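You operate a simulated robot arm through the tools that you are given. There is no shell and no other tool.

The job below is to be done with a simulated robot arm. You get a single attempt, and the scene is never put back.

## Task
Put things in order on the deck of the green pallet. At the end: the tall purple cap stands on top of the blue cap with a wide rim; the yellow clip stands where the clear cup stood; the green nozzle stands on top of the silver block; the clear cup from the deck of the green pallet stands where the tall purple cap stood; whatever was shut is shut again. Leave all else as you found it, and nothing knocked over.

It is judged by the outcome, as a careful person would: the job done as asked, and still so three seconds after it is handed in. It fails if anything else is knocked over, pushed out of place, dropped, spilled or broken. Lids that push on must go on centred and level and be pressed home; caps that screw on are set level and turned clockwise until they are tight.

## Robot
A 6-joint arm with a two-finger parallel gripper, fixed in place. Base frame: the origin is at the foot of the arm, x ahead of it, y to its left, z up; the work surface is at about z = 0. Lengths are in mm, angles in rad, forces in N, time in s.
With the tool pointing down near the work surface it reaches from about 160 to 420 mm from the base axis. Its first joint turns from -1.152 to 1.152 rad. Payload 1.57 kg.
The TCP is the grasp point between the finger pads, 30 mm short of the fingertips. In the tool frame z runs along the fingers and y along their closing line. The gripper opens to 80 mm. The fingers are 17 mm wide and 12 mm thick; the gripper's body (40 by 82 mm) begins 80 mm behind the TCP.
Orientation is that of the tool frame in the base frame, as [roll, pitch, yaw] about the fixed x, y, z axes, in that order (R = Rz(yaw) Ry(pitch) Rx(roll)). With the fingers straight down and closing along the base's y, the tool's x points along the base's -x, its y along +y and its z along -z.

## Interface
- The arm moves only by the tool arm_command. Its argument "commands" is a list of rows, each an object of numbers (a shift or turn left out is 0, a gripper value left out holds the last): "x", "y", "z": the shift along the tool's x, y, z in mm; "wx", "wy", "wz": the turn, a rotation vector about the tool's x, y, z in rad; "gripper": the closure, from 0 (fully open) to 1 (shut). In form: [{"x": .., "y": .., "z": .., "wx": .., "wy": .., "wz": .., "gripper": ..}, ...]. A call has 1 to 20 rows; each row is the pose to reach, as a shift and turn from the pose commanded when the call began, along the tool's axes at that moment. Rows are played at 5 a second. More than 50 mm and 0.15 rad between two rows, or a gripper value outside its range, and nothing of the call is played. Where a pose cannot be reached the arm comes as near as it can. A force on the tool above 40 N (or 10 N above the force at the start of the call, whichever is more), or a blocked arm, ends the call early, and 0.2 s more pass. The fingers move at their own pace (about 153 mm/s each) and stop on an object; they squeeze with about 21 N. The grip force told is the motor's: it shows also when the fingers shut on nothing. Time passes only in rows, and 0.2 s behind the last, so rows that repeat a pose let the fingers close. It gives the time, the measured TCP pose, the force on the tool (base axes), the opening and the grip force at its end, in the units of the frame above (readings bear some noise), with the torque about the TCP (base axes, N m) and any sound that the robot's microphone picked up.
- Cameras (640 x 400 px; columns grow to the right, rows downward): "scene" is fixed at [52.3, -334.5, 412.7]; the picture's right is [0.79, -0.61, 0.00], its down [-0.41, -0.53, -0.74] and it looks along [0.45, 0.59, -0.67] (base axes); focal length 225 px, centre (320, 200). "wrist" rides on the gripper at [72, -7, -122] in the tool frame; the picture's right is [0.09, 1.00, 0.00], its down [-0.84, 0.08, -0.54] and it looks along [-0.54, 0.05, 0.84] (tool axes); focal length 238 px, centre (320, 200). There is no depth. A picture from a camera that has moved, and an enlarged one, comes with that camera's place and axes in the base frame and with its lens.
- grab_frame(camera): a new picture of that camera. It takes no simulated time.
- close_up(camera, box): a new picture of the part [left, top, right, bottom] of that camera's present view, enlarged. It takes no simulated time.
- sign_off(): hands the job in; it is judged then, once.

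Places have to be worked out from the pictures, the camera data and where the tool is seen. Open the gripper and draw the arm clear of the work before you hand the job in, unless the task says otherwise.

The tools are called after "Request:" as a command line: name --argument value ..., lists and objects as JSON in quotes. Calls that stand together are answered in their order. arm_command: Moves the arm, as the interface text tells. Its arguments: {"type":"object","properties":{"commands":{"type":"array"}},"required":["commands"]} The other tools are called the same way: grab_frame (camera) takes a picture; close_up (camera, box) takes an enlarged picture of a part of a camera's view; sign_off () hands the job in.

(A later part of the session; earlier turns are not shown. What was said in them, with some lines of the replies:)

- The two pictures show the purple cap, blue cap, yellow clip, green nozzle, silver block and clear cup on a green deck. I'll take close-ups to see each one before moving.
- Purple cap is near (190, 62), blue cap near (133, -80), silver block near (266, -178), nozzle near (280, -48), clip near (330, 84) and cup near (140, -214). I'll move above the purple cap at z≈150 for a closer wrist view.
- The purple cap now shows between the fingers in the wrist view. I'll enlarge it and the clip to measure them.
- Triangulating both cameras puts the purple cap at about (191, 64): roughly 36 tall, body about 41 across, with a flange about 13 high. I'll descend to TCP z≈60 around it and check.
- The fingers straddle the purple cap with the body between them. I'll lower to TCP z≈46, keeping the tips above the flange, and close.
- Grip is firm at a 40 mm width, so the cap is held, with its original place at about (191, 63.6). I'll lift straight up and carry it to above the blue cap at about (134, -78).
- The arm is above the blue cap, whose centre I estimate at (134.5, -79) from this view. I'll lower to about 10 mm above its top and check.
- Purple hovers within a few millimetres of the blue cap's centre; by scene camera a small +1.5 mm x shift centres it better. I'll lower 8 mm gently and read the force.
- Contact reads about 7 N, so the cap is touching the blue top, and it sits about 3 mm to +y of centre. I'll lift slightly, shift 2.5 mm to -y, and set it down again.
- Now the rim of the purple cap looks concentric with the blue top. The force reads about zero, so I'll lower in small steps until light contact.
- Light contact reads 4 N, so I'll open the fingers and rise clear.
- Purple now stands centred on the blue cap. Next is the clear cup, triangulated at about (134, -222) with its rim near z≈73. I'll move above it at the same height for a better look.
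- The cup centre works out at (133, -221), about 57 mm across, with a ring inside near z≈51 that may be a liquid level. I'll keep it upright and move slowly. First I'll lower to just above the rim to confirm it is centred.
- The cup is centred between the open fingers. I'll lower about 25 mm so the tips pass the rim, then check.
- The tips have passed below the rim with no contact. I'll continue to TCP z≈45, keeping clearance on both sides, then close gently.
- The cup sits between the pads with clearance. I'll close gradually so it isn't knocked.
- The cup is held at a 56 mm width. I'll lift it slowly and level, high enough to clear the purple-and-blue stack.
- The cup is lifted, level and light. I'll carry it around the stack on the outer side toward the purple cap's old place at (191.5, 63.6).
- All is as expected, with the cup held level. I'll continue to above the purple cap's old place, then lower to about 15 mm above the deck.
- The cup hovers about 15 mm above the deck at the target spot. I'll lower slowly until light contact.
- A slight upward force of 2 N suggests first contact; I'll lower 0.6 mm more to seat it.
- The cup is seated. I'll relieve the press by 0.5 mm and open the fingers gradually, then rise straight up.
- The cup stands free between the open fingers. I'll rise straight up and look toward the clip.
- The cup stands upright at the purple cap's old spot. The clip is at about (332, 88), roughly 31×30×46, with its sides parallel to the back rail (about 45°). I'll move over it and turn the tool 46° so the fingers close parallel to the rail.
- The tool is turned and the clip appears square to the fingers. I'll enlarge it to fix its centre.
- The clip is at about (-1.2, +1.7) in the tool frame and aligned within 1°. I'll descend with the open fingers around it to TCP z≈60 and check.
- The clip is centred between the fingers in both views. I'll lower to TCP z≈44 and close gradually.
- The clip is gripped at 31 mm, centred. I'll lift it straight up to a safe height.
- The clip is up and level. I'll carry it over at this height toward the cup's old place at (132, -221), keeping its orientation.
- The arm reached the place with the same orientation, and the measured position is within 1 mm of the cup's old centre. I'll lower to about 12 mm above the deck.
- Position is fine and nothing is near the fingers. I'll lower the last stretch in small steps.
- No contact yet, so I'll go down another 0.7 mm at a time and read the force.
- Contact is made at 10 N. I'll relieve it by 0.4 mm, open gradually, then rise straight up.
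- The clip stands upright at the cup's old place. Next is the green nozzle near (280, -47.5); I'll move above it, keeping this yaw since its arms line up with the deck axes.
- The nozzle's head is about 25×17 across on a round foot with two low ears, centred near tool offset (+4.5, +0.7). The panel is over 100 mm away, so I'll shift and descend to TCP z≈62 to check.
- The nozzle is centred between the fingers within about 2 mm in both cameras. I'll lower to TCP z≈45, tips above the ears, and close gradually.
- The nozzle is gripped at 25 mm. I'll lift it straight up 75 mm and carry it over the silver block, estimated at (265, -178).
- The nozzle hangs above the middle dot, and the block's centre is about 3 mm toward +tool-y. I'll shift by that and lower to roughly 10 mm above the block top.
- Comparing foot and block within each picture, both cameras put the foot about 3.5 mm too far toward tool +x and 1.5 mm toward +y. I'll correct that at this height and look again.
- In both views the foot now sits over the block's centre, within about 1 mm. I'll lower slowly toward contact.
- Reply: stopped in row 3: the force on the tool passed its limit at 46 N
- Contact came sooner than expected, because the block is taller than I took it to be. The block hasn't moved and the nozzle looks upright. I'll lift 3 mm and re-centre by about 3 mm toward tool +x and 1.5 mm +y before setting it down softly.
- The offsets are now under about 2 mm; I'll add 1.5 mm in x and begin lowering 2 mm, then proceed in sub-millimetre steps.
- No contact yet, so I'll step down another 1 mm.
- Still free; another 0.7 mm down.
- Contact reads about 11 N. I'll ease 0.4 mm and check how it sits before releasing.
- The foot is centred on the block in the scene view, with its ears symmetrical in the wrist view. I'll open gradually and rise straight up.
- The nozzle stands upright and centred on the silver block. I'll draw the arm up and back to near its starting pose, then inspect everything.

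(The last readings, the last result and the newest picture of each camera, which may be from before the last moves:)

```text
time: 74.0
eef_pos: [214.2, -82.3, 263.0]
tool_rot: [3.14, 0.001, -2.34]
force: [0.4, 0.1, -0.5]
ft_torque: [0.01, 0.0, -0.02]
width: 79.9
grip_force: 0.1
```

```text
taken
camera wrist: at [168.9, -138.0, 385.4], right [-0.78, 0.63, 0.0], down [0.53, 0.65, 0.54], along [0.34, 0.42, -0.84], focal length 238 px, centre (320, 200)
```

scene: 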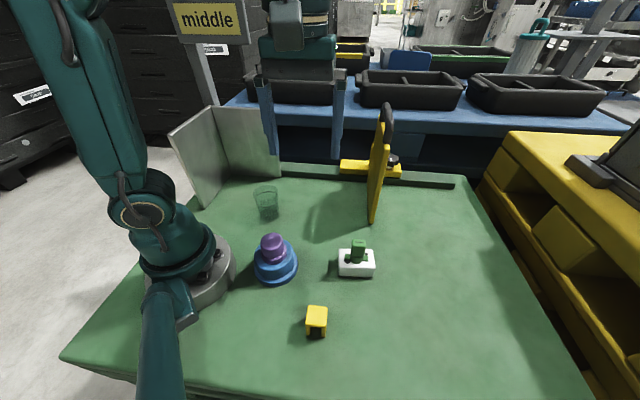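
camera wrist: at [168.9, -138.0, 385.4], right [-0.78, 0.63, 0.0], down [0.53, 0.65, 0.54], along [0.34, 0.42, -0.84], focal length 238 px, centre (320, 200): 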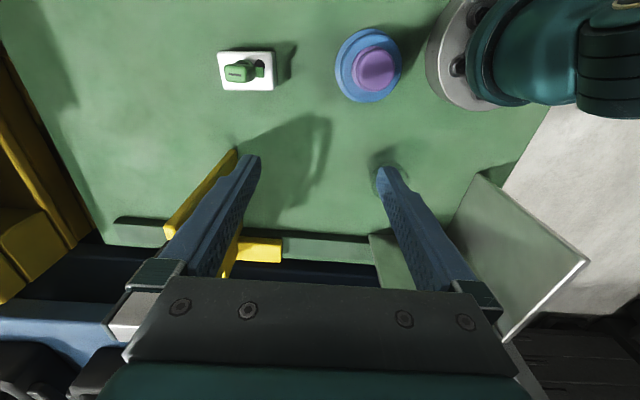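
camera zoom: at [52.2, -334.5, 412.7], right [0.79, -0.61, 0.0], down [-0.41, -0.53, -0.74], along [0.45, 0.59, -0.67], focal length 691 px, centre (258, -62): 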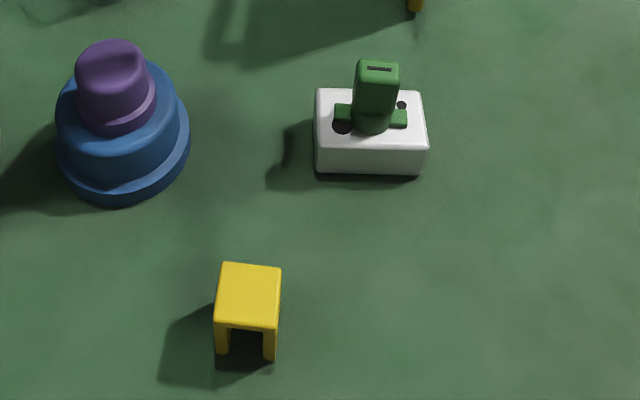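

The final pictures show purple centred on the blue cap, the cup at the purple cap's old spot and the clip at the cup's old spot. The nozzle stands upright on the silver block. Nothing I saw was ever shut, the panel, walls and rail look undisturbed, and the open gripper is clear, so I hand in.

Request:
sign_off

```text
The job is handed in.
```

The four moves are done and the job is handed in. In the last pictures everything stood upright and nothing else had moved:

- **Purple cap:** it stands on the blue wide-rimmed cap, roughly centred.
- **Clear cup:** it stands where the purple cap was, within about 2 mm by my camera estimates. It showed a dark ring inside that could be a liquid level, so I carried it slowly and level.
- **Yellow clip:** it stands where the cup was, also within about 2 mm and still facing the way it did before.
- **Green nozzle:** it stands on the silver block, about centred. I took the white block with three dark spots to be the silver block, as it was the only block on the deck.

While setting the nozzle down I misjudged the block's height. It pressed briefly at 46 N, over the 40 N limit, and the arm stopped itself. Neither piece moved or tipped, so I lifted it, re-centred it and set it down gently.

I saw nothing that had been shut, so nothing needed closing again. The gripper is open and the arm is back near its starting position.
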